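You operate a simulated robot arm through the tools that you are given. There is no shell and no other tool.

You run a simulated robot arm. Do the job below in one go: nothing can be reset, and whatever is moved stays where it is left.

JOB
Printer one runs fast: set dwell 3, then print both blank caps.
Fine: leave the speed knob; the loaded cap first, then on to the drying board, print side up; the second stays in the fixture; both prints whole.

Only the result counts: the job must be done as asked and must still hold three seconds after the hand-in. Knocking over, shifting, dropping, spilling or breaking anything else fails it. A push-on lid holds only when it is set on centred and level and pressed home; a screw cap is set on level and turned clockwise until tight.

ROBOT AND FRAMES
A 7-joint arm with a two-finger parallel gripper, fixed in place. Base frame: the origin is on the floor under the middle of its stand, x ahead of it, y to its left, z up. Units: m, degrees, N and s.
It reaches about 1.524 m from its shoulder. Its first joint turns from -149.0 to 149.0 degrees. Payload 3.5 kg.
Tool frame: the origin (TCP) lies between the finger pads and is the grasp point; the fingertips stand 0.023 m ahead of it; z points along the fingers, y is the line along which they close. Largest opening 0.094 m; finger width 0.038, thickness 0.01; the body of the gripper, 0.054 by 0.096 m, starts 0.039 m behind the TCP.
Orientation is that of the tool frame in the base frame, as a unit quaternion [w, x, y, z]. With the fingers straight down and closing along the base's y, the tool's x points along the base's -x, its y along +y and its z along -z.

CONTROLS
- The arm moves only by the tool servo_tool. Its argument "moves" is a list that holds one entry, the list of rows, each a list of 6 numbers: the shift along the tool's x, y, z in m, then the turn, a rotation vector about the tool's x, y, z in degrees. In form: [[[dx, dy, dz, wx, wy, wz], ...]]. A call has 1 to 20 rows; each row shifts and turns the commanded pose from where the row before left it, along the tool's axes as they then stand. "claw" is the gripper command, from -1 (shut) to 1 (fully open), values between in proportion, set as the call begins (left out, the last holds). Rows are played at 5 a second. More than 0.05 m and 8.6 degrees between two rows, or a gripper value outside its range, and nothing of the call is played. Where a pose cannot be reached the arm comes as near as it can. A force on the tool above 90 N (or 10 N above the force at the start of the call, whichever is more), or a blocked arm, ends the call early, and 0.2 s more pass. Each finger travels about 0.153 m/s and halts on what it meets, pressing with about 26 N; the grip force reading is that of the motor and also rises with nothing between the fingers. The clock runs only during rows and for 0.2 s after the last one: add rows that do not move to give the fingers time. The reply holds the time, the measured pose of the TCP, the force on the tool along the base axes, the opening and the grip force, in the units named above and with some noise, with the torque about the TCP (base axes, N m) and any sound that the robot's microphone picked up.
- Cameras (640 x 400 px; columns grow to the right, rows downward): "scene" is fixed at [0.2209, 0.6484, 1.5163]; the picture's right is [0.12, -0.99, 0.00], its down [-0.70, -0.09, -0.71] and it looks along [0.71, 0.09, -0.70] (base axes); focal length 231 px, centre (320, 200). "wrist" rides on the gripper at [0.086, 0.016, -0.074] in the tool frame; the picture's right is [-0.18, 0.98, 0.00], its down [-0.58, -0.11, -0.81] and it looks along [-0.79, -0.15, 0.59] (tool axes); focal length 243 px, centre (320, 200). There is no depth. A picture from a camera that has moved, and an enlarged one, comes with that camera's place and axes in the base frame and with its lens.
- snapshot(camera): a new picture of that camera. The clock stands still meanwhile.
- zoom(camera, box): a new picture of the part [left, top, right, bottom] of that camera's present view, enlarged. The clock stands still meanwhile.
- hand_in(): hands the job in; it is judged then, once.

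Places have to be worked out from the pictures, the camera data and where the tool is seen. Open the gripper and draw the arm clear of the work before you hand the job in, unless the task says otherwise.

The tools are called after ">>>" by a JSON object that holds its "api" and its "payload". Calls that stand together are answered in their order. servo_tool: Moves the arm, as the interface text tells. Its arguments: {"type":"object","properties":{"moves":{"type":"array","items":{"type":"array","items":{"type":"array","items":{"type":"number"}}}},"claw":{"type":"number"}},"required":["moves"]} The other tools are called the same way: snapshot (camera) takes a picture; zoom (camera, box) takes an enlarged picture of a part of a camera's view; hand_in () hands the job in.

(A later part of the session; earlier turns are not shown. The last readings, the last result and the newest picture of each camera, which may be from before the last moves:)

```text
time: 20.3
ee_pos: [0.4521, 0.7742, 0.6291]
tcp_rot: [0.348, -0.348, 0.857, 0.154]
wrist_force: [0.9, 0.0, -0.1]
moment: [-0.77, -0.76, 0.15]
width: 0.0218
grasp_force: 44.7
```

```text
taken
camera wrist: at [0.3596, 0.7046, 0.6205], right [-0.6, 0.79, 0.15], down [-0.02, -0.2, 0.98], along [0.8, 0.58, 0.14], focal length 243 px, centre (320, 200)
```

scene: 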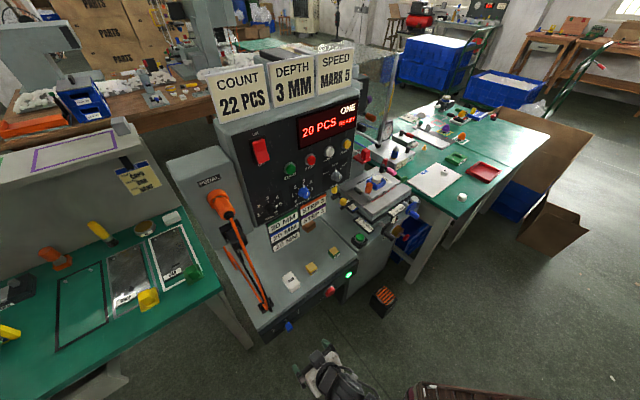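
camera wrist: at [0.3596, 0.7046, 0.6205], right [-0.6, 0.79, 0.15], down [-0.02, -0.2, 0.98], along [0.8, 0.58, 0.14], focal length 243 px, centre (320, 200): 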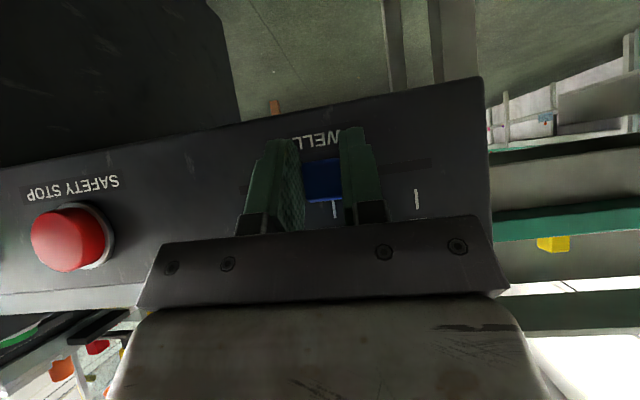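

I have hold of it (width 0.022). Now I'll slide it toward 3, 0.05 m along the slot.

>>> {"api": "servo_tool", "payload": {"moves": [[[-0.0002, -0.01, -0.0001, 0, 0, 0], [-0.0002, -0.01, -0.0001, 0, 0, 0], [-0.0002, -0.01, -0.0001, 0, 0, 0], [-0.0002, -0.01, -0.0001, 0, 0, 0], [-0.0002, -0.01, -0.0001, 0, 0, 0], [0, 0, 0, 0, 0, 0]]]}}

>>> {"api": "snapshot", "payload": {"camera": "wrist"}}

>>> {"api": "zoom", "payload": {"camera": "scene", "box": [260, 290, 370, 370]}}

```text
time: 21.7
ee_pos: [0.4893, 0.7402, 0.6288]
tcp_rot: [0.349, -0.347, 0.857, 0.155]
wrist_force: [-2.0, 5.6, 0.1]
moment: [-0.72, -0.45, 0.08]
width: 0.022
grasp_force: 45.6
```

```text
taken
camera wrist: at [0.3942, 0.67, 0.6205], right [-0.6, 0.79, 0.15], down [-0.02, -0.2, 0.98], along [0.8, 0.58, 0.14], focal length 243 px, centre (320, 200)
```

wrist: 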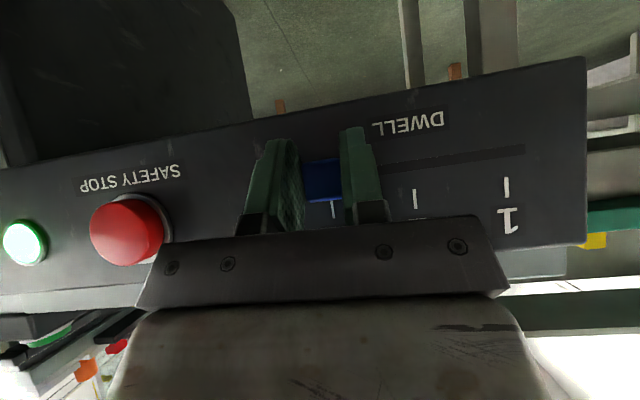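

```text
5.00 times, centred on (315, 330) of scene
camera zoom: at [0.2209, 0.6484, 1.5163], right [0.12, -0.99, 0.0], down [-0.7, -0.09, -0.71], along [0.71, 0.09, -0.7], focal length 1153 px, centre (345, -450)
```

zoom: 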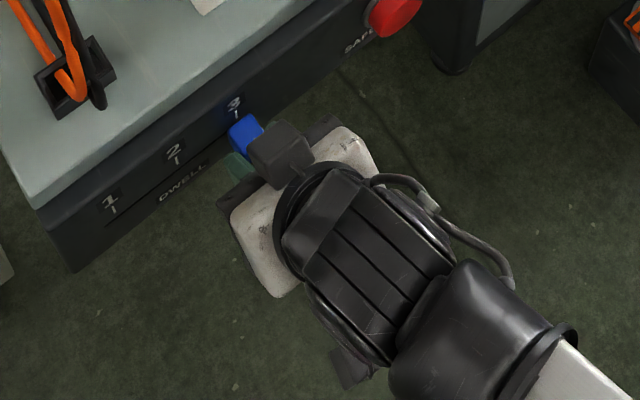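

The knob now lines up with the 3 tick the way it did with the 2 tick before. I'll release and verify.

>>> {"api": "servo_tool", "payload": {"moves": [[[0, 0, 0, 0, 0, 0], [0, 0, 0, 0, 0, 0], [0, 0, 0, 0, 0, 0], [0, 0, 0, 0, 0, 0]]], "claw": 1}}

>>> {"api": "servo_tool", "payload": {"moves": [[[0.0142, 0, -0.0141, 0, 0, 0], [0.0142, 0, -0.0141, 0, 0, 0], [0.0142, 0, -0.0141, 0, 0, 0], [0.0142, 0, -0.0141, 0, 0, 0], [0, 0, 0, 0, 0, 0]]]}}

>>> {"api": "zoom", "payload": {"camera": "wrist", "box": [220, 80, 460, 230]}}

>>> {"api": "zoom", "payload": {"camera": "scene", "box": [260, 290, 370, 370]}}

```text
time: 22.7
ee_pos: [0.4877, 0.7383, 0.6297]
tcp_rot: [0.348, -0.347, 0.857, 0.155]
wrist_force: [0.2, 0.2, 0.7]
moment: [0.0, 0.0, 0.0]
width: 0.0941
grasp_force: 0.1
```

```text
time: 23.9
ee_pos: [0.4318, 0.6831, 0.629]
tcp_rot: [0.348, -0.346, 0.857, 0.155]
wrist_force: [-0.1, -0.2, 0.4]
moment: [-0.01, 0.01, 0.0]
width: 0.0939
grasp_force: 0.1
```

```text
2.67 times, centred on (340, 155) of wrist
camera zoom: at [0.3377, 0.6134, 0.6208], right [-0.59, 0.79, 0.15], down [-0.02, -0.2, 0.98], along [0.8, 0.58, 0.14], focal length 647 px, centre (267, 320)
```

zoom: 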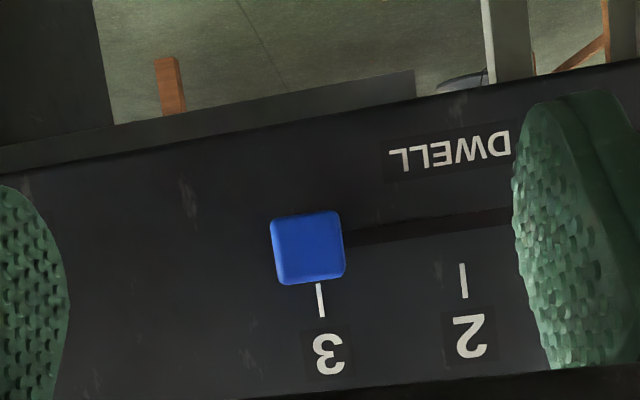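

```text
5.00 times, centred on (315, 330) of scene
camera zoom: at [0.2209, 0.6484, 1.5163], right [0.12, -0.99, 0.0], down [-0.7, -0.09, -0.71], along [0.71, 0.09, -0.7], focal length 1153 px, centre (345, -450)
```

zoom: 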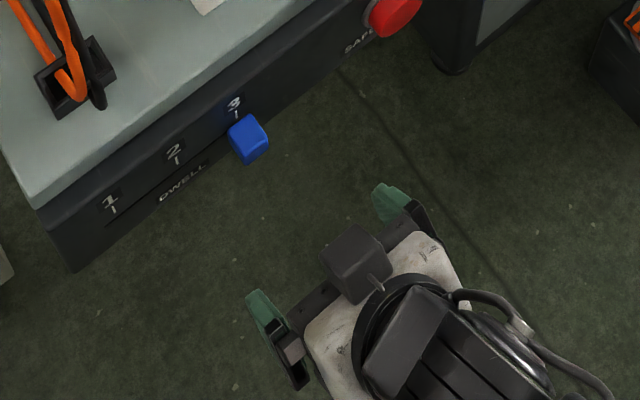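

Dwell is at 3. Before pressing anything I'll look at the unlabelled green button and the table fronts from a lower spot in front of the machine.

>>> {"api": "servo_tool", "payload": {"moves": [[[-0.0109, -0.0254, -0.035, 0, 0, 0], [-0.0109, -0.0254, -0.035, 0, 0, 0], [-0.0109, -0.0254, -0.035, 0, 0, 0], [-0.0109, -0.0254, -0.035, 0, 0, 0], [-0.0109, -0.0254, -0.035, 0, 0, 0], [-0.0109, -0.0254, -0.035, 0, 0, 0], [0, 0, 0, 0, 0, 0]]]}}

>>> {"api": "snapshot", "payload": {"camera": "wrist"}}

>>> {"api": "zoom", "payload": {"camera": "wrist", "box": [0, 0, 320, 200]}}

```text
time: 25.5
ee_pos: [0.4691, 0.4983, 0.821]
tcp_rot: [0.349, -0.348, 0.857, 0.155]
wrist_force: [-1.0, 0.6, 0.9]
moment: [-0.02, -0.01, 0.02]
width: 0.094
grasp_force: 0.1
```

```text
taken
camera wrist: at [0.375, 0.4296, 0.8126], right [-0.59, 0.79, 0.15], down [-0.02, -0.2, 0.98], along [0.8, 0.58, 0.14], focal length 243 px, centre (320, 200)
```

wrist: 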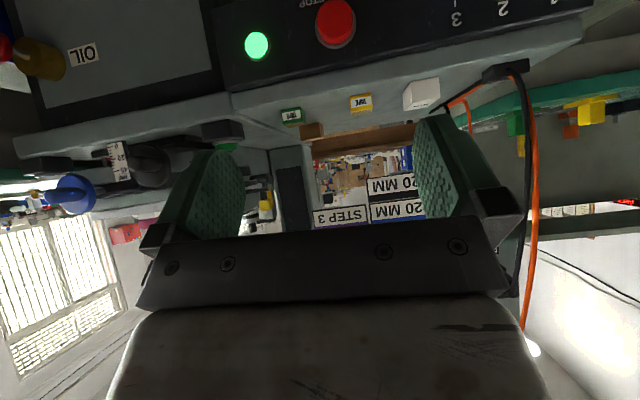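

```text
2.00 times, centred on (160, 100) of wrist
camera zoom: at [0.375, 0.4296, 0.8126], right [-0.59, 0.79, 0.15], down [-0.02, -0.2, 0.98], along [0.8, 0.58, 0.14], focal length 485 px, centre (640, 400)
```

zoom: 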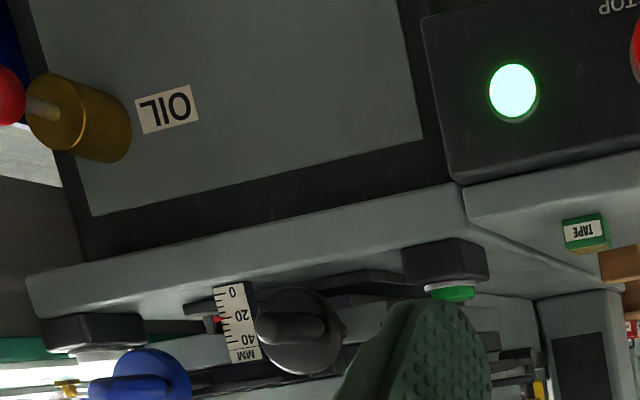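

The third scale (red pointer) also reads 20, so the set-up matches the cards. Next I close the fingers and go to a standoff in front of START.

>>> {"api": "servo_tool", "payload": {"moves": [[[-0.0452, 0.00637, -0.00869, 0, 0, 0], [-0.0452, 0.00637, -0.00869, 0, 0, 0], [-0.0452, 0.00637, -0.00869, 0, 0, 0], [-0.0452, 0.00637, -0.00869, 0, 0, 0], [-0.0452, 0.00637, -0.00869, 0, 0, 0], [-0.0452, 0.00637, -0.00869, 0, 0, 0], [-0.0452, 0.00637, -0.00869, 0, 0, 0], [-0.0452, 0.00637, -0.00869, 0, 0, 0], [-0.0452, 0.00637, -0.00869, 0, 0, 0], [0, 0, 0, 0, 0, 0]]], "claw": -1}}

>>> {"api": "snapshot", "payload": {"camera": "wrist"}}

>>> {"api": "snapshot", "payload": {"camera": "scene"}}

```text
time: 27.7
ee_pos: [0.6012, 0.697, 1.1635]
tcp_rot: [0.349, -0.346, 0.857, 0.154]
wrist_force: [0.5, -0.3, -1.3]
moment: [-0.01, 0.01, -0.01]
width: 0.0001
grasp_force: 26.0
```

```text
taken
camera wrist: at [0.5075, 0.6277, 1.1559], right [-0.59, 0.79, 0.15], down [-0.02, -0.2, 0.98], along [0.8, 0.58, 0.14], focal length 243 px, centre (320, 200)
```

wrist: 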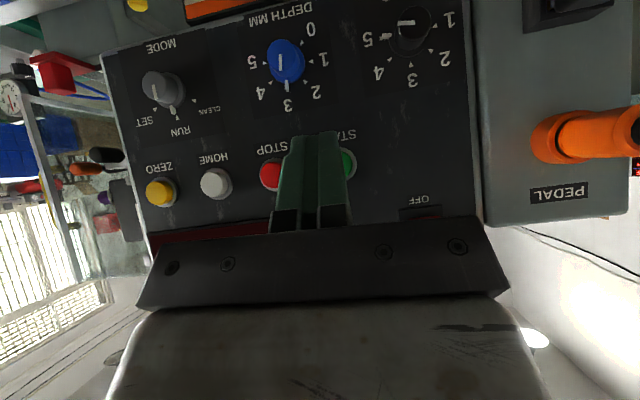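

```text
taken
```

scene: 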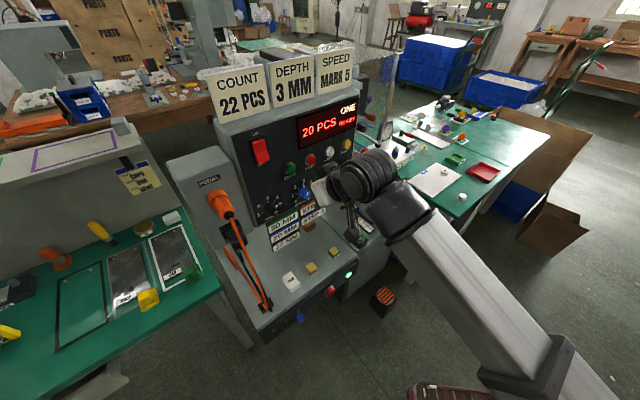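

The fingers are lined up with START, a few mm high. I'll approach 0.07 m while lowering slightly.

>>> {"api": "servo_tool", "payload": {"moves": [[[-0.0119, 0.0001, 0.0129, 0, 0, 0], [-0.0119, 0.0001, 0.0129, 0, 0, 0], [-0.0119, 0.0001, 0.0129, 0, 0, 0], [-0.0119, 0.0001, 0.0129, 0, 0, 0], [0, 0, 0, 0, 0, 0]]]}}

>>> {"api": "snapshot", "payload": {"camera": "wrist"}}

>>> {"api": "zoom", "payload": {"camera": "scene", "box": [250, 110, 370, 220]}}

```text
time: 28.9
ee_pos: [0.6501, 0.7476, 1.1614]
tcp_rot: [0.349, -0.346, 0.857, 0.154]
wrist_force: [0.0, -0.3, -0.1]
moment: [0.0, -0.02, 0.0]
width: 0.0003
grasp_force: 25.8
```

```text
taken
camera wrist: at [0.5564, 0.6784, 1.1526], right [-0.59, 0.79, 0.15], down [-0.02, -0.2, 0.98], along [0.8, 0.58, 0.14], focal length 243 px, centre (320, 200)
```

wrist: 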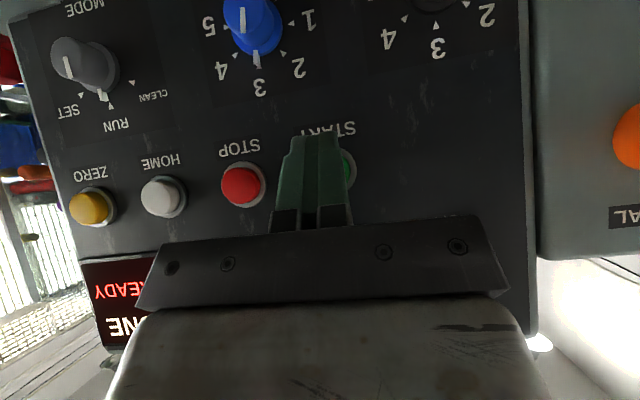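

```text
3.64 times, centred on (310, 165) of scene
camera zoom: at [0.2209, 0.6484, 1.5163], right [0.12, -0.99, 0.0], down [-0.7, -0.09, -0.71], along [0.71, 0.09, -0.7], focal length 839 px, centre (356, 327)
```

zoom: 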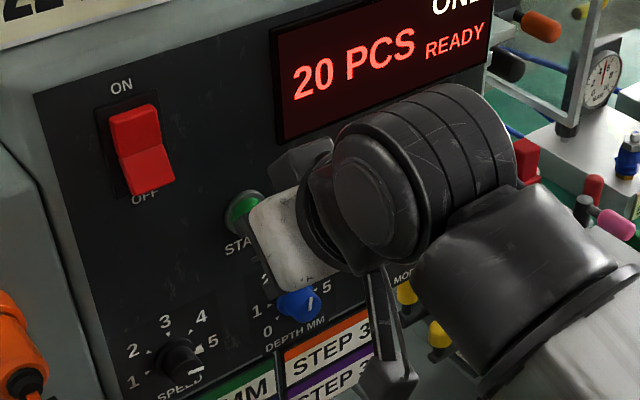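

START sits right behind the fingertips. I'll press forward in small steps and watch the force.

>>> {"api": "servo_tool", "payload": {"moves": [[[-0.00284, 0, 0.00282, 0, 0, 0], [-0.00284, 0, 0.00282, 0, 0, 0], [-0.00284, 0, 0.00282, 0, 0, 0], [-0.00213, 0, 0.00212, 0, 0, 0], [-0.00213, 0, 0.00212, 0, 0, 0], [0, 0, 0, 0, 0, 0]]]}}

>>> {"api": "zoom", "payload": {"camera": "scene", "box": [250, 90, 410, 220]}}

>>> {"api": "snapshot", "payload": {"camera": "wrist"}}

```text
time: 30.3
ee_pos: [0.6615, 0.7613, 1.1609]
tcp_rot: [0.348, -0.347, 0.857, 0.155]
wrist_force: [-2.7, -2.0, -1.0]
moment: [-0.02, 0.04, 0.03]
width: 0.0
grasp_force: 25.9
heard: click
```

```text
3.08 times, centred on (330, 155) of scene
camera zoom: at [0.2209, 0.6484, 1.5163], right [0.12, -0.99, 0.0], down [-0.7, -0.09, -0.71], along [0.71, 0.09, -0.7], focal length 710 px, centre (289, 338)
```

zoom: 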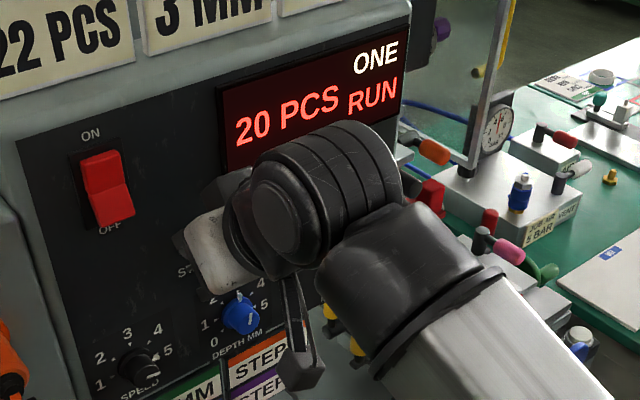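

```text
taken
camera wrist: at [0.5688, 0.6911, 1.153], right [-0.59, 0.79, 0.15], down [-0.02, -0.2, 0.98], along [0.8, 0.58, 0.14], focal length 243 px, centre (320, 200)
```

wrist: 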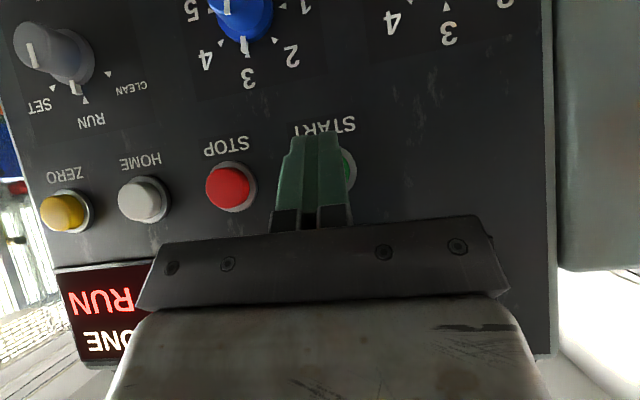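

I heard a click and the display changed to RUN. I'll back off the button and wait while watching.

>>> {"api": "servo_tool", "payload": {"moves": [[[0.0142, 0, -0.0141, 0, 0, 0], [0.0142, 0, -0.0141, 0, 0, 0], [0.0142, 0, -0.0141, 0, 0, 0]]]}}

>>> {"api": "snapshot", "payload": {"camera": "scene"}}

>>> {"api": "zoom", "payload": {"camera": "scene", "box": [290, 90, 450, 220]}}

>>> {"api": "snapshot", "payload": {"camera": "wrist"}}

```text
time: 31.1
ee_pos: [0.6195, 0.7188, 1.1611]
tcp_rot: [0.35, -0.346, 0.857, 0.155]
wrist_force: [-0.3, -0.1, -0.4]
moment: [-0.01, 0.02, -0.02]
width: 0.0
grasp_force: 26.4
```

```text
taken
```

scene: 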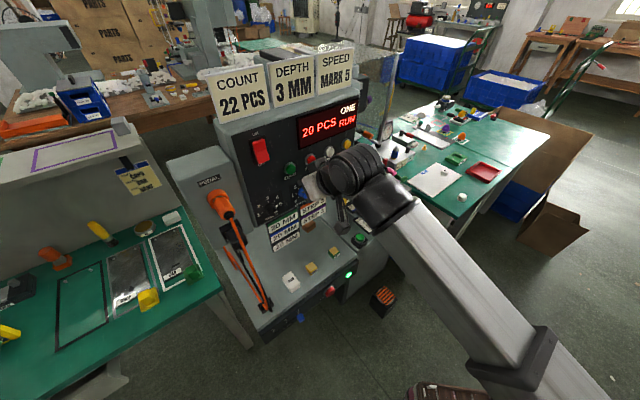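

```text
3.08 times, centred on (370, 155) of scene
camera zoom: at [0.2209, 0.6484, 1.5163], right [0.12, -0.99, 0.0], down [-0.7, -0.09, -0.71], along [0.71, 0.09, -0.7], focal length 710 px, centre (166, 338)
```

zoom: 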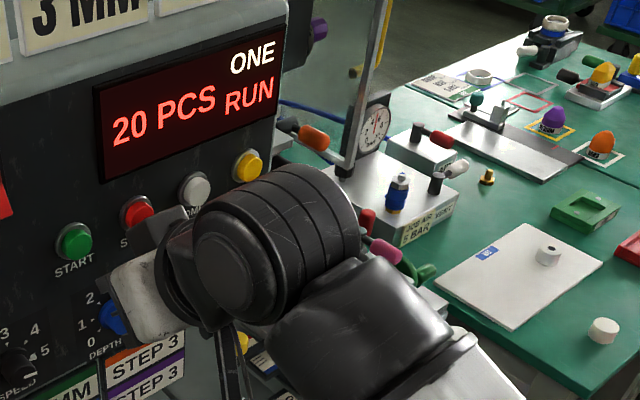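

```text
taken
camera wrist: at [0.526, 0.6482, 1.1525], right [-0.59, 0.79, 0.15], down [-0.02, -0.2, 0.98], along [0.8, 0.58, 0.14], focal length 243 px, centre (320, 200)
```

wrist: 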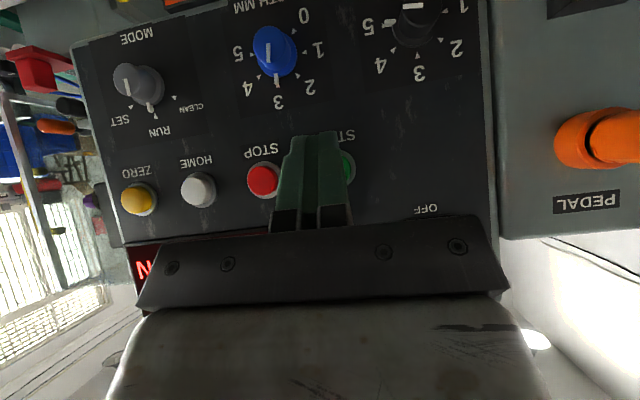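

The machine is running. I'll move out of the scene camera's way to watch the fixture and the count.

>>> {"api": "servo_tool", "payload": {"moves": [[[0.0433, 0.0011, 0.0034, 0, 0, 0], [0.0433, 0.0011, 0.0034, 0, 0, 0], [0.0433, 0.0011, 0.0034, 0, 0, 0], [0.0433, 0.0011, 0.0034, 0, 0, 0], [0.0433, 0.0011, 0.0034, 0, 0, 0], [0.0433, 0.0011, 0.0034, 0, 0, 0], [0.0433, 0.0011, 0.0034, 0, 0, 0]]]}}

>>> {"api": "zoom", "payload": {"camera": "scene", "box": [290, 90, 450, 220]}}

```text
time: 32.7
ee_pos: [0.4687, 0.5882, 0.9284]
tcp_rot: [0.35, -0.346, 0.857, 0.155]
wrist_force: [0.1, 0.0, 0.4]
moment: [-0.04, 0.0, -0.01]
width: 0.0001
grasp_force: 26.1
```

```text
3.08 times, centred on (370, 155) of scene
camera zoom: at [0.2209, 0.6484, 1.5163], right [0.12, -0.99, 0.0], down [-0.7, -0.09, -0.71], along [0.71, 0.09, -0.7], focal length 710 px, centre (166, 338)
```

zoom: 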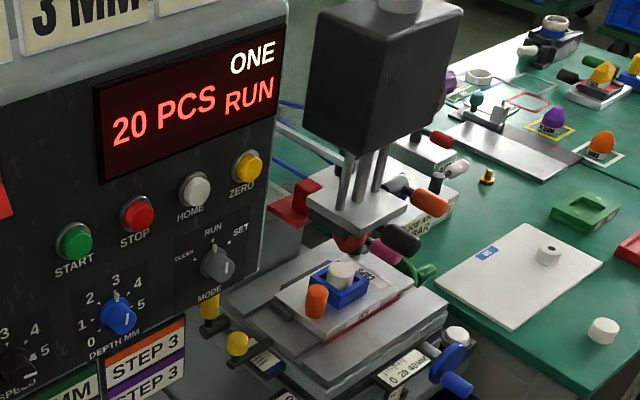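

The print head has swung out and is heading over the fixture. I'll stay clear and wait.

>>> {"api": "servo_tool", "payload": {"moves": [[[0, 0, 0, 0, 0, 0], [0, 0, 0, 0, 0, 0], [0, 0, 0, 0, 0, 0], [0, 0, 0, 0, 0, 0]]]}}

>>> {"api": "zoom", "payload": {"camera": "scene", "box": [290, 90, 450, 220]}}

>>> {"api": "servo_tool", "payload": {"moves": [[[0, 0, 0, 0, 0, 0], [0, 0, 0, 0, 0, 0], [0, 0, 0, 0, 0, 0], [0, 0, 0, 0, 0, 0]]]}}

>>> {"api": "zoom", "payload": {"camera": "scene", "box": [290, 90, 450, 220]}}

>>> {"api": "servo_tool", "payload": {"moves": [[[0, 0, 0, 0, 0, 0], [0, 0, 0, 0, 0, 0], [0, 0, 0, 0, 0, 0], [0, 0, 0, 0, 0, 0], [0, 0, 0, 0, 0, 0]]]}}

>>> {"api": "zoom", "payload": {"camera": "scene", "box": [290, 90, 450, 220]}}

```text
time: 33.7
ee_pos: [0.4681, 0.5862, 0.93]
tcp_rot: [0.349, -0.347, 0.857, 0.155]
wrist_force: [0.9, -0.7, 0.4]
moment: [-0.03, 0.0, 0.01]
width: 0.0
grasp_force: 26.6
```

```text
3.08 times, centred on (370, 155) of scene
camera zoom: at [0.2209, 0.6484, 1.5163], right [0.12, -0.99, 0.0], down [-0.7, -0.09, -0.71], along [0.71, 0.09, -0.7], focal length 710 px, centre (166, 338)
```

zoom: 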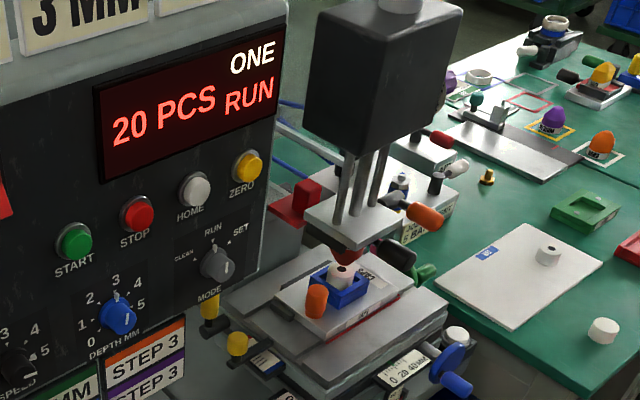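

```text
time: 34.7
ee_pos: [0.4686, 0.5873, 0.9298]
tcp_rot: [0.348, -0.346, 0.857, 0.155]
wrist_force: [-0.8, -0.2, -0.2]
moment: [0.06, -0.03, -0.03]
width: 0.0001
grasp_force: 25.4
```

```text
3.08 times, centred on (370, 155) of scene
camera zoom: at [0.2209, 0.6484, 1.5163], right [0.12, -0.99, 0.0], down [-0.7, -0.09, -0.71], along [0.71, 0.09, -0.7], focal length 710 px, centre (166, 338)
```

zoom: 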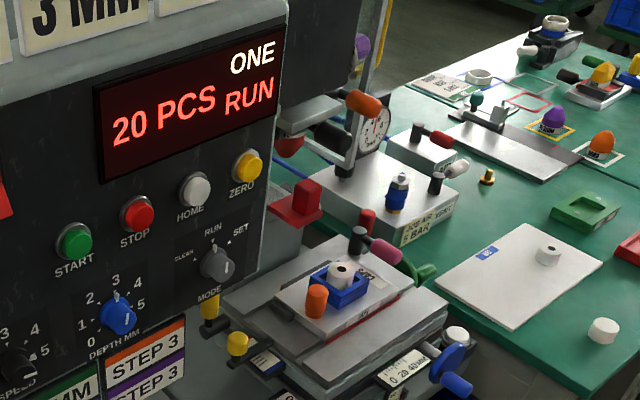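

```text
time: 35.9
ee_pos: [0.4684, 0.5868, 0.9306]
tcp_rot: [0.349, -0.346, 0.857, 0.154]
wrist_force: [-0.4, -0.7, 0.2]
moment: [0.01, 0.01, 0.04]
width: 0.0001
grasp_force: 25.9
```

```text
3.08 times, centred on (370, 155) of scene
camera zoom: at [0.2209, 0.6484, 1.5163], right [0.12, -0.99, 0.0], down [-0.7, -0.09, -0.71], along [0.71, 0.09, -0.7], focal length 710 px, centre (166, 338)
```

zoom: 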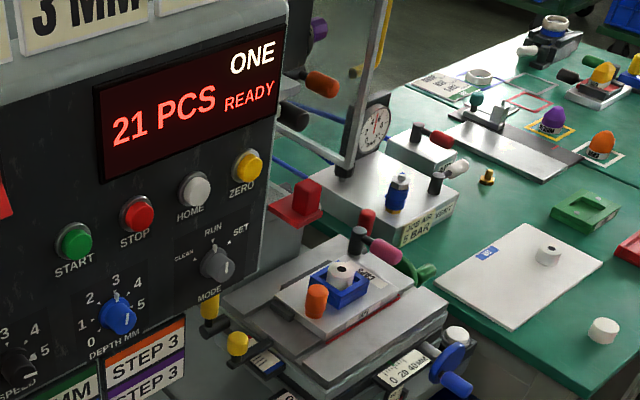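

It finished: 21 PCS, READY. I'll check the print on the cap close up.

>>> {"api": "zoom", "payload": {"camera": "scene", "box": [360, 165, 400, 190]}}

>>> {"api": "zoom", "payload": {"camera": "scene", "box": [395, 140, 485, 205]}}

>>> {"api": "zoom", "payload": {"camera": "scene", "box": [390, 60, 550, 160]}}

```text
16.00 times, centred on (380, 178) of scene
camera zoom: at [0.2209, 0.6484, 1.5163], right [0.12, -0.99, 0.0], down [-0.7, -0.09, -0.71], along [0.71, 0.09, -0.7], focal length 3690 px, centre (-640, 560)
```

zoom: 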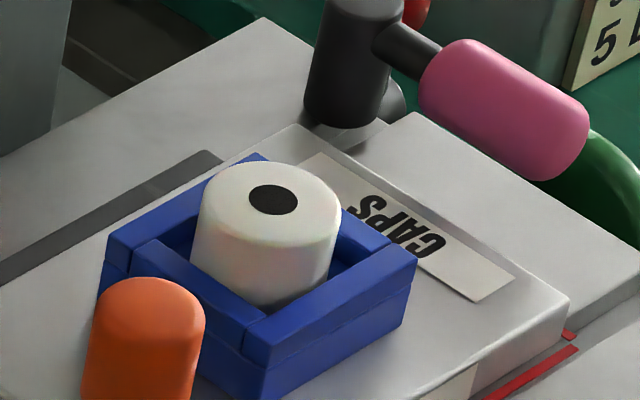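

```text
6.15 times, centred on (440, 172) of scene
camera zoom: at [0.2209, 0.6484, 1.5163], right [0.12, -0.99, 0.0], down [-0.7, -0.09, -0.71], along [0.71, 0.09, -0.7], focal length 1419 px, centre (-418, 369)
```

zoom: 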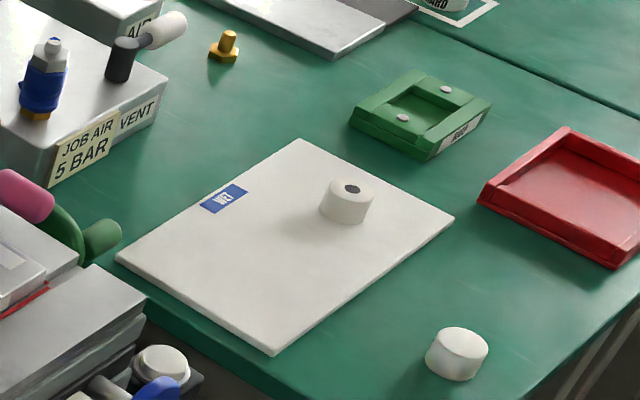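

```text
4.00 times, centred on (470, 110) of scene
camera zoom: at [0.2209, 0.6484, 1.5163], right [0.12, -0.99, 0.0], down [-0.7, -0.09, -0.71], along [0.71, 0.09, -0.7], focal length 922 px, centre (-280, 560)
```

zoom: 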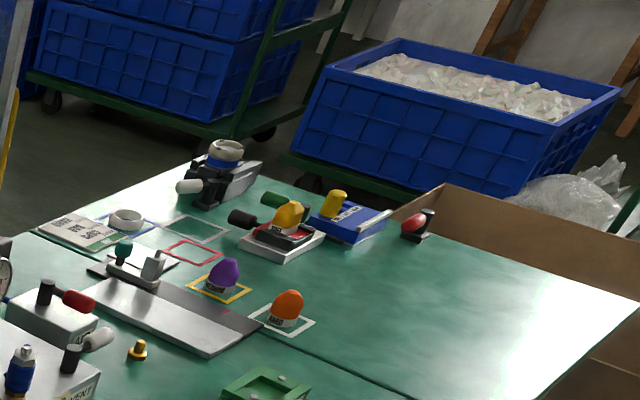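

The dot is printed whole. Now for the cap transfer: the nest is about 0.057 square and aligned with the machine, and the cap (about 0.037 diameter) stands about 0.016 above the walls. I'll go back along the known safe path and turn the tool to vertical, with the fingers open.

>>> {"api": "servo_tool", "payload": {"moves": [[[-0.02683, -0.03207, -0.01879, 0, 0, 0], [-0.02683, -0.03207, -0.01879, 0, 0, 0], [-0.02683, -0.03207, -0.01879, 0, 0, 0], [-0.02683, -0.03207, -0.01879, 0, 0, 0], [-0.02683, -0.03207, -0.01879, 0, 0, 0], [-0.02683, -0.03207, -0.01879, 0, 0, 0], [-0.02683, -0.03207, -0.01879, 0, 0, 0], [0, 0, 0, 5.295, -0.175, 5.32], [0, 0, 0, 5.295, -0.175, 5.32], [0, 0, 0, 5.295, -0.175, 5.32], [0, 0, 0, 5.295, -0.175, 5.32], [0, 0, 0, 5.295, -0.175, 5.32], [0, 0, 0, 5.295, -0.175, 5.32], [0, 0, 0, 5.295, -0.175, 5.32], [0, 0, 0, 5.295, -0.175, 5.32], [0, 0, 0, 0, 0, 0]]], "claw": 1}}

>>> {"api": "servo_tool", "payload": {"moves": [[[0, 0, 0, 0, 7.5, 0], [0, 0, 0, 0, 7.5, 0], [0, 0, 0, 0, 7.5, 0], [0, 0, 0, 0, 0, 0]]]}}

>>> {"api": "snapshot", "payload": {"camera": "wrist"}}

```text
time: 39.3
ee_pos: [0.6602, 0.4534, 1.1504]
tcp_rot: [0.379, 0.129, 0.915, -0.041]
wrist_force: [0.3, -0.6, 0.1]
moment: [-0.04, 0.0, -0.01]
width: 0.0941
grasp_force: 0.1
```

```text
time: 40.3
ee_pos: [0.6592, 0.4528, 1.1508]
tcp_rot: [0.193, 0.134, 0.972, -0.015]
wrist_force: [-0.4, 0.0, -0.1]
moment: [0.03, 0.03, 0.01]
width: 0.0942
grasp_force: 0.0
```

```text
taken
camera wrist: at [0.5582, 0.4956, 1.1867], right [0.43, 0.9, 0.09], down [0.19, -0.19, 0.96], along [0.88, -0.39, -0.25], focal length 243 px, centre (320, 200)
```

wrist: 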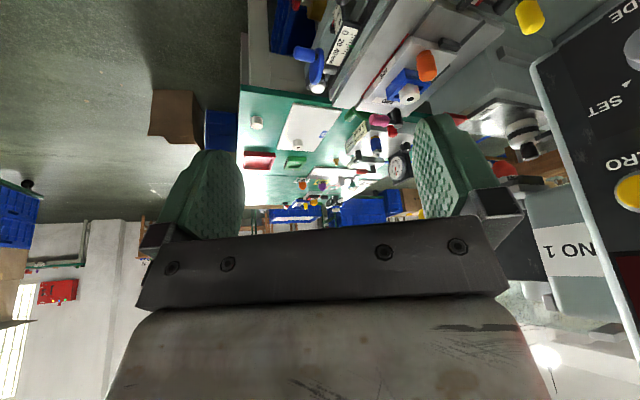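

Next I'll move outward toward the fixture while finishing the turn to vertical, staying well above everything.

>>> {"api": "servo_tool", "payload": {"moves": [[[-0.03874, 0.00528, 0.0225, 0, 0, 0], [-0.03874, 0.00528, 0.0225, 0, 0, 0], [-0.03874, 0.00528, 0.0225, 0, 0, 0], [-0.03874, 0.00528, 0.0225, 0, 0, 0], [-0.03874, 0.00528, 0.0225, 0, 0, 0], [0, 0, 0, 0, 7.5, 0], [0, 0, 0, 0, 7.5, 0], [0, 0, 0, 0, 7.3, 0], [0, 0, 0, 0, 0, 0]]]}}

>>> {"api": "snapshot", "payload": {"camera": "wrist"}}

>>> {"api": "snapshot", "payload": {"camera": "scene"}}

```text
time: 42.3
ee_pos: [0.8813, 0.4199, 1.1208]
tcp_rot: [0.001, 0.135, 0.991, 0.012]
wrist_force: [0.4, 0.3, 0.2]
moment: [0.01, 0.02, 0.01]
width: 0.0941
grasp_force: 0.1
```

```text
taken
camera wrist: at [0.8003, 0.4559, 1.1955], right [0.44, 0.9, 0.02], down [0.53, -0.28, 0.8], along [0.73, -0.34, -0.6], focal length 243 px, centre (320, 200)
```

wrist: 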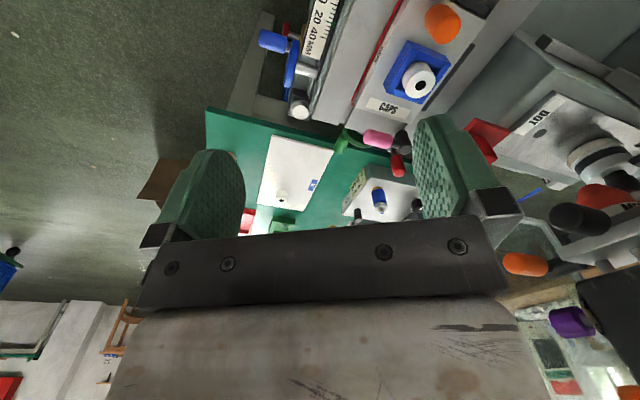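

```text
taken
```

scene: 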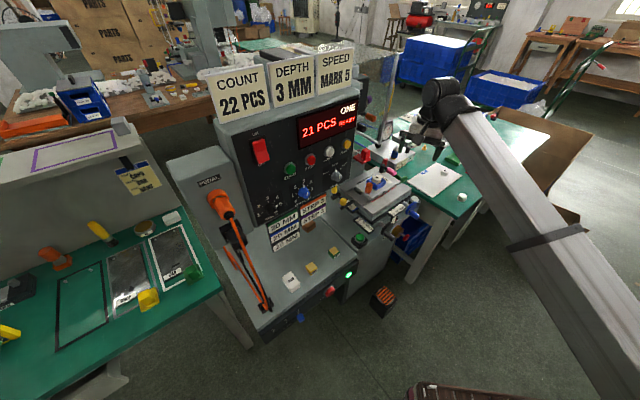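

Now the tool is vertical at [0.88, 0.42, 1.12], and the cap's dot works out at [0.9965, 0.503, 0.911]. I'll zoom in on the cap, the blank and the board from here.

>>> {"api": "zoom", "payload": {"camera": "wrist", "box": [350, 0, 510, 100]}}

>>> {"api": "zoom", "payload": {"camera": "wrist", "box": [190, 100, 350, 200]}}

>>> {"api": "zoom", "payload": {"camera": "scene", "box": [430, 160, 494, 200]}}

>>> {"api": "zoom", "payload": {"camera": "wrist", "box": [460, 80, 640, 230]}}

```text
4.00 times, centred on (430, 50) of wrist
camera zoom: at [0.8003, 0.4559, 1.1955], right [0.44, 0.9, 0.02], down [0.53, -0.28, 0.8], along [0.73, -0.34, -0.6], focal length 970 px, centre (-120, 800)
```

zoom: 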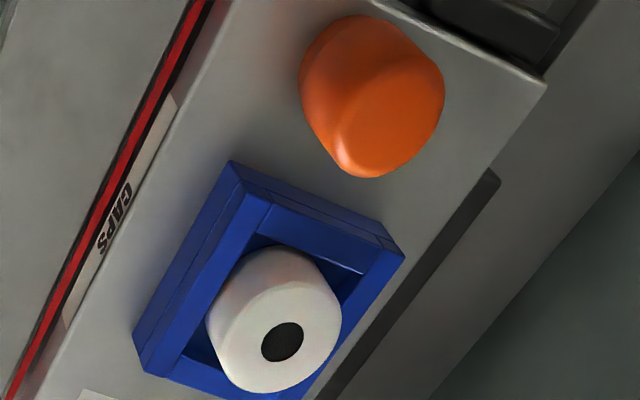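

```text
4.00 times, centred on (270, 150) of wrist
camera zoom: at [0.8003, 0.4559, 1.1955], right [0.44, 0.9, 0.02], down [0.53, -0.28, 0.8], along [0.73, -0.34, -0.6], focal length 970 px, centre (520, 400)
```

zoom: 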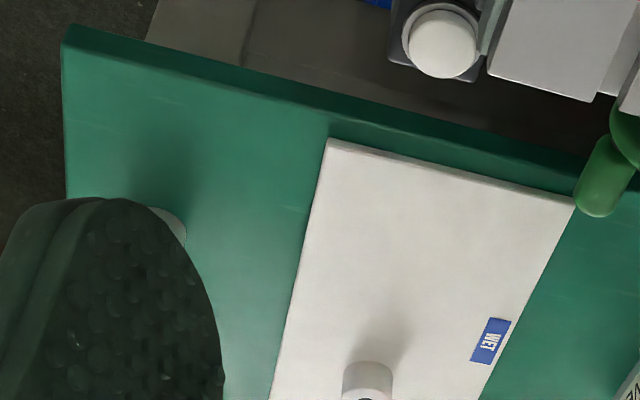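

```text
10.00 times, centred on (462, 180) of scene
camera zoom: at [0.2209, 0.6484, 1.5163], right [0.12, -0.99, 0.0], down [-0.7, -0.09, -0.71], along [0.71, 0.09, -0.7], focal length 2306 px, centre (-1100, 400)
```

zoom: 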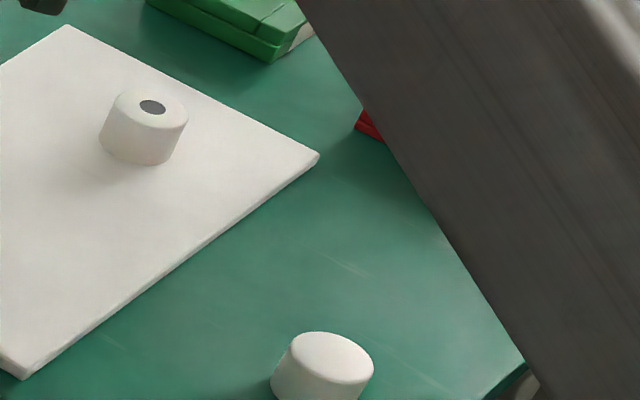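

```text
2.67 times, centred on (550, 155) of wrist
camera zoom: at [0.8003, 0.4559, 1.1955], right [0.44, 0.9, 0.02], down [0.53, -0.28, 0.8], along [0.73, -0.34, -0.6], focal length 647 px, centre (-293, 320)
```

zoom: 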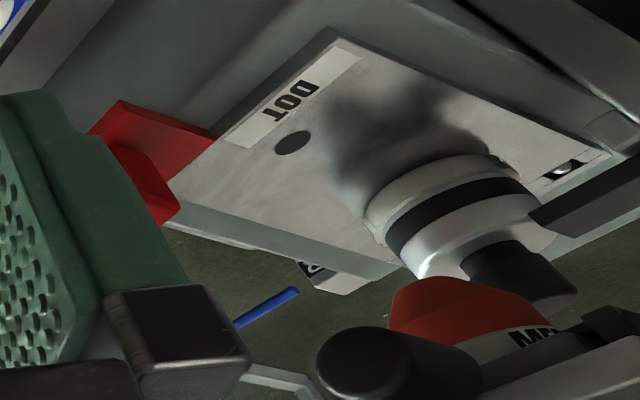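

I'll level the tool exactly and move to 0.11 m above the printed cap.

>>> {"api": "servo_tool", "payload": {"moves": [[[0, 0, 0, 1.37, 0, 0], [-0.0222, 0.0277, 0.025, 0, 0, 0], [-0.0222, 0.0277, 0.025, 0, 0, 0], [-0.0222, 0.0277, 0.025, 0, 0, 0], [-0.0222, 0.0277, 0.025, 0, 0, 0], [0, 0, 0, 0, 0, 0], [0, 0, 0, 0, 0, 0]]]}}

>>> {"api": "snapshot", "payload": {"camera": "wrist"}}

>>> {"api": "zoom", "payload": {"camera": "scene", "box": [340, 130, 436, 190]}}

```text
time: 43.9
ee_pos: [0.996, 0.505, 1.0213]
tcp_rot: [0.0, 0.134, 0.991, 0.0]
wrist_force: [-0.4, 0.3, 0.7]
moment: [0.03, 0.04, 0.02]
width: 0.094
grasp_force: 0.0
```

```text
taken
camera wrist: at [0.9153, 0.5418, 1.0952], right [0.44, 0.9, 0.0], down [0.53, -0.26, 0.81], along [0.72, -0.35, -0.59], focal length 243 px, centre (320, 200)
```

wrist: 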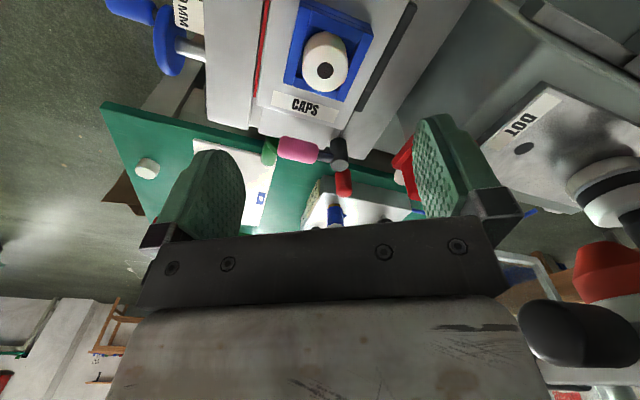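

```text
6.67 times, centred on (388, 160) of scene
camera zoom: at [0.2209, 0.6484, 1.5163], right [0.12, -0.99, 0.0], down [-0.7, -0.09, -0.71], along [0.71, 0.09, -0.7], focal length 1538 px, centre (-133, 467)
```

zoom: 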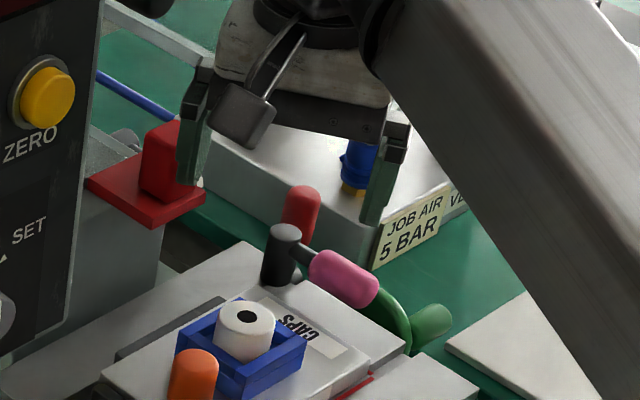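

The TCP is right above the cap. I'll zoom in on the cap for a better height estimate before going down.

>>> {"api": "zoom", "payload": {"camera": "wrist", "box": [260, 0, 420, 100]}}

>>> {"api": "servo_tool", "payload": {"moves": [[[0, 0, 0.025, 0, 0, 0], [0, 0, 0.025, 0, 0, 0], [0, 0, 0.015, 0, 0, 0], [0, 0, 0, 0, 0, 0]]], "claw": 0.5}}

>>> {"api": "snapshot", "payload": {"camera": "wrist"}}

>>> {"api": "zoom", "payload": {"camera": "scene", "box": [340, 150, 420, 200]}}

```text
4.00 times, centred on (340, 50) of wrist
camera zoom: at [0.9153, 0.5418, 1.0952], right [0.44, 0.9, 0.0], down [0.53, -0.26, 0.81], along [0.72, -0.35, -0.59], focal length 970 px, centre (240, 800)
```

zoom: 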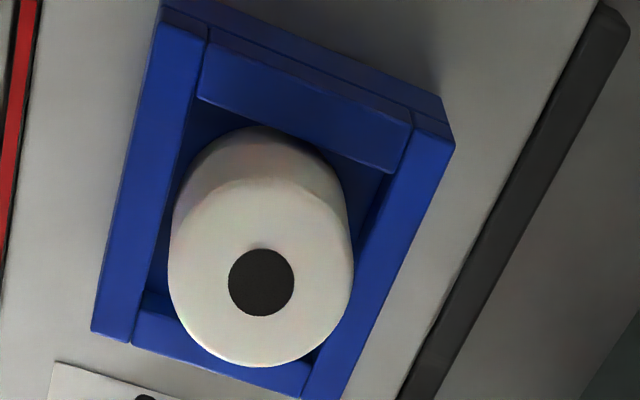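

```text
time: 44.9
ee_pos: [0.9972, 0.503, 0.9564]
tcp_rot: [0.0, 0.134, 0.991, 0.0]
wrist_force: [0.4, 0.6, -0.3]
moment: [0.01, 0.0, -0.01]
width: 0.0706
grasp_force: 0.0
```

```text
taken
camera wrist: at [0.9161, 0.5411, 1.0302], right [0.44, 0.9, 0.0], down [0.53, -0.26, 0.81], along [0.72, -0.35, -0.59], focal length 243 px, centre (320, 200)
```

wrist: 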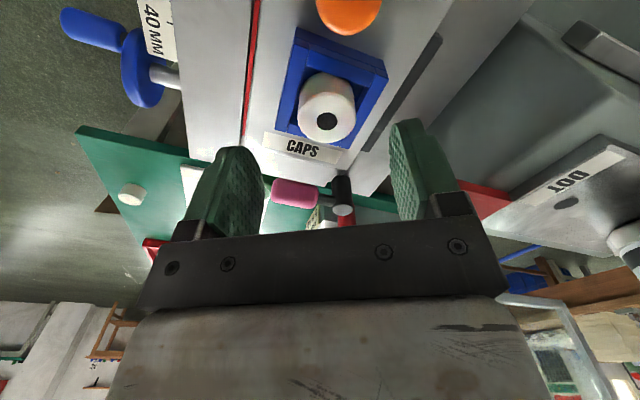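

```text
8.00 times, centred on (380, 175) of scene
camera zoom: at [0.2209, 0.6484, 1.5163], right [0.12, -0.99, 0.0], down [-0.7, -0.09, -0.71], along [0.71, 0.09, -0.7], focal length 1845 px, centre (-160, 400)
```

zoom: 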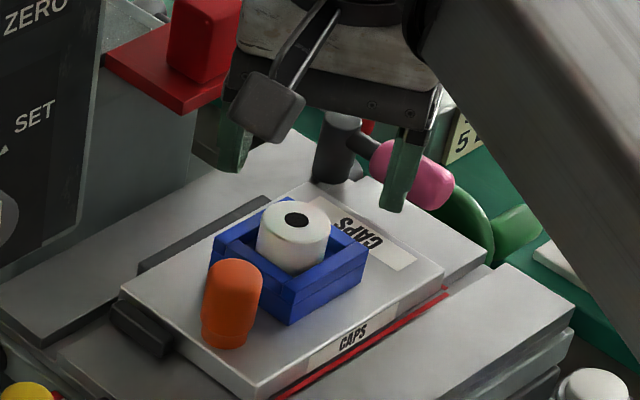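

Estimates put the cap top at z about 0.904–0.910 and centred within 2 mm of the TCP. I'll descend with the fingers part open until the tips pass the cap's top edge, then check the overlap.

>>> {"api": "servo_tool", "payload": {"moves": [[[-0.001, 0.0018, 0.0134, 0, 0, 0], [0, 0, 0.01, 0, 0, 0], [0, 0, 0.01, 0, 0, 0], [0, 0, 0, 0, 0, 0]]]}}

>>> {"api": "zoom", "payload": {"camera": "wrist", "box": [200, 60, 456, 220]}}

>>> {"api": "zoom", "payload": {"camera": "scene", "box": [350, 155, 414, 195]}}

```text
time: 45.9
ee_pos: [0.9977, 0.506, 0.9225]
tcp_rot: [-0.001, 0.135, 0.991, 0.0]
wrist_force: [0.2, 0.2, -0.4]
moment: [0.01, -0.01, -0.01]
width: 0.0704
grasp_force: 0.1
```

```text
2.50 times, centred on (328, 140) of wrist
camera zoom: at [0.9172, 0.5424, 0.9962], right [0.44, 0.9, 0.0], down [0.53, -0.26, 0.81], along [0.72, -0.35, -0.59], focal length 606 px, centre (300, 350)
```

zoom: 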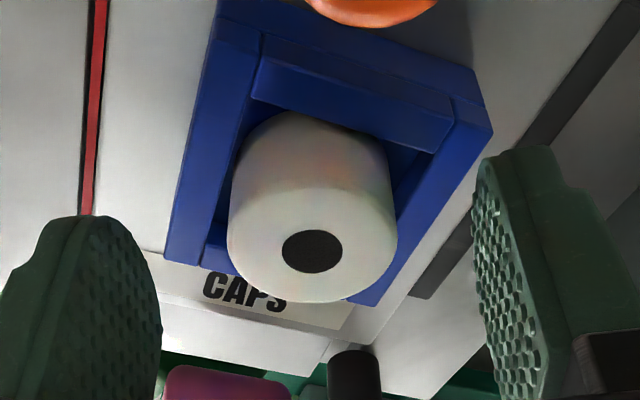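

```text
10.00 times, centred on (382, 175) of scene
camera zoom: at [0.2209, 0.6484, 1.5163], right [0.12, -0.99, 0.0], down [-0.7, -0.09, -0.71], along [0.71, 0.09, -0.7], focal length 2306 px, centre (-300, 450)
```

zoom: 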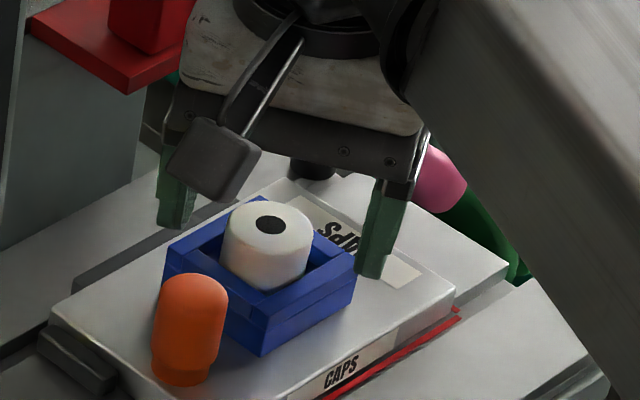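

The fingers straddle the cap with tips just above the nest walls. I'll go down 2.5 mm more and close on its sides, away from the wet top.

>>> {"api": "servo_tool", "payload": {"moves": [[[0, 0, 0.0025, 0, 0, 0], [0, 0, 0, 0, 0, 0]]]}}

>>> {"api": "servo_tool", "payload": {"moves": [[[0, 0, 0, 0, 0, 0], [0, 0, 0, 0, 0, 0], [0, 0, 0, 0, 0, 0], [0, 0, 0, 0, 0, 0]]], "claw": -1}}

>>> {"api": "zoom", "payload": {"camera": "wrist", "box": [200, 60, 456, 220]}}

>>> {"api": "zoom", "payload": {"camera": "scene", "box": [350, 155, 414, 195]}}

```text
time: 46.5
ee_pos: [0.9978, 0.5046, 0.9201]
tcp_rot: [0.0, 0.135, 0.991, 0.0]
wrist_force: [0.3, -0.2, -0.8]
moment: [0.0, -0.01, -0.01]
width: 0.0707
grasp_force: 0.0
```

```text
time: 47.5
ee_pos: [0.9971, 0.5044, 0.9202]
tcp_rot: [0.0, 0.134, 0.991, 0.001]
wrist_force: [0.0, -1.1, -0.3]
moment: [0.03, 0.02, 0.01]
width: 0.0339
grasp_force: 25.9
```

```text
2.50 times, centred on (328, 140) of wrist
camera zoom: at [0.9171, 0.5424, 0.9943], right [0.44, 0.9, 0.0], down [0.53, -0.26, 0.81], along [0.72, -0.35, -0.59], focal length 606 px, centre (300, 350)
```

zoom: 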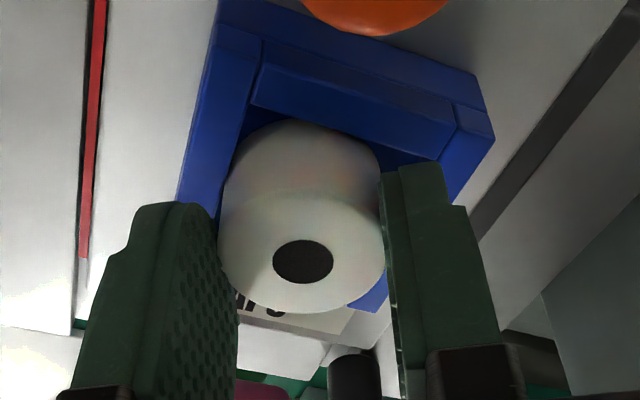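

```text
10.00 times, centred on (382, 175) of scene
camera zoom: at [0.2209, 0.6484, 1.5163], right [0.12, -0.99, 0.0], down [-0.7, -0.09, -0.71], along [0.71, 0.09, -0.7], focal length 2306 px, centre (-300, 450)
```

zoom: 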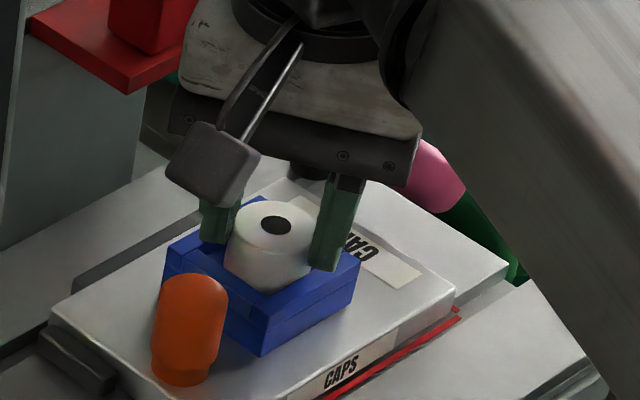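

I have it, at width 0.034. A small lift first, then a look.

>>> {"api": "servo_tool", "payload": {"moves": [[[0, 0, -0.005, 0, 0, 0], [0, 0, -0.01, 0, 0, 0], [0, 0, -0.015, 0, 0, 0], [0, 0, -0.02, 0, 0, 0], [0, 0, 0, 0, 0, 0]]]}}

>>> {"api": "zoom", "payload": {"camera": "wrist", "box": [200, 60, 456, 220]}}

>>> {"api": "zoom", "payload": {"camera": "scene", "box": [350, 145, 414, 185]}}

```text
time: 48.7
ee_pos: [0.9975, 0.5041, 0.9713]
tcp_rot: [0.0, 0.135, 0.991, 0.0]
wrist_force: [0.7, -0.1, -0.5]
moment: [0.0, 0.0, -0.01]
width: 0.034
grasp_force: 26.4
```

```text
2.50 times, centred on (328, 140) of wrist
camera zoom: at [0.9175, 0.5419, 1.0443], right [0.44, 0.9, 0.0], down [0.53, -0.26, 0.81], along [0.72, -0.35, -0.59], focal length 606 px, centre (300, 350)
```

zoom: 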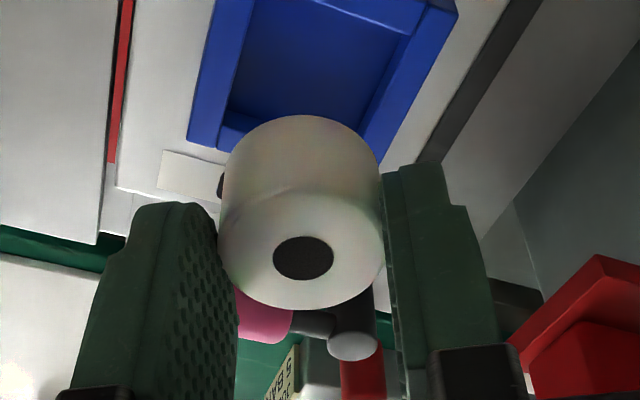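

```text
10.00 times, centred on (382, 165) of scene
camera zoom: at [0.2209, 0.6484, 1.5163], right [0.12, -0.99, 0.0], down [-0.7, -0.09, -0.71], along [0.71, 0.09, -0.7], focal length 2306 px, centre (-300, 550)
```

zoom: 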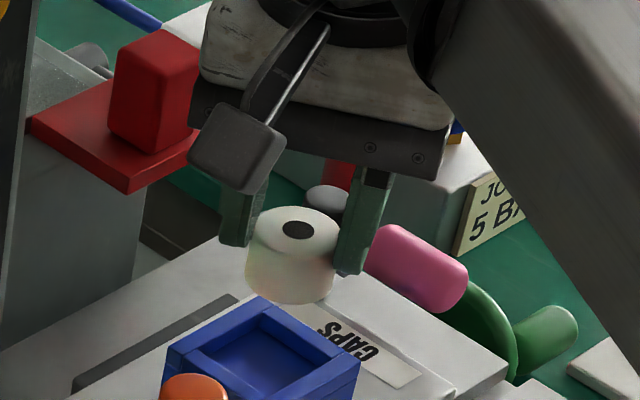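

The cap is held level and clear of the nest. I'll raise it, carry it over toward the drying board (WET board) at about [1.15, 0.23], and look from above.

>>> {"api": "servo_tool", "payload": {"moves": [[[0, 0, -0.03, 0, 0, 0], [0, 0, -0.03, 0, 0, 0], [0, 0, -0.02, 0, 0, 0], [-0.02734, -0.02839, 0, 0, 0, 0], [-0.02734, -0.02839, 0, 0, 0, 0], [-0.02734, -0.02839, 0, 0, 0, 0], [-0.02734, -0.02839, 0, 0, 0, 0], [0, 0, 0, 0, 0, 5], [0, 0, 0, 0, 0, 5], [0, 0, 0, 0, 0, 5], [0, 0, 0, 0, 0, 0]]]}}

>>> {"api": "snapshot", "payload": {"camera": "wrist"}}

>>> {"api": "snapshot", "payload": {"camera": "scene"}}

```text
time: 51.1
ee_pos: [1.0709, 0.366, 1.0502]
tcp_rot: [0.0, 0.263, 0.965, 0.0]
wrist_force: [0.3, -0.5, 0.1]
moment: [-0.01, 0.0, 0.01]
width: 0.0339
grasp_force: 25.8
```

```text
taken
camera wrist: at [1.0048, 0.4225, 1.1239], right [0.66, 0.75, 0.0], down [0.45, -0.39, 0.81], along [0.61, -0.53, -0.59], focal length 243 px, centre (320, 200)
```

wrist: 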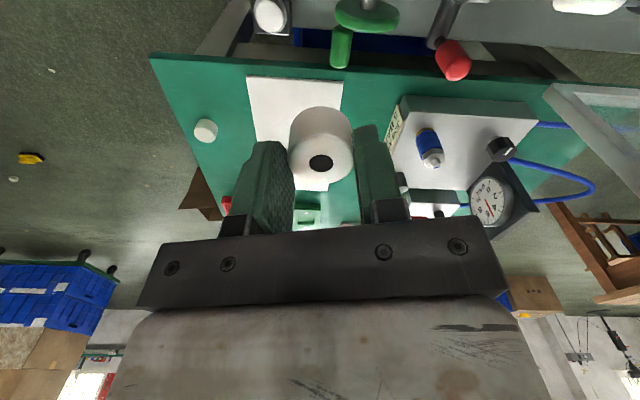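

```text
taken
```

scene: 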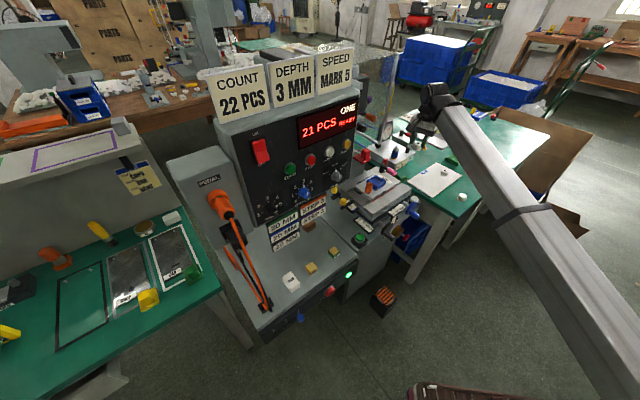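

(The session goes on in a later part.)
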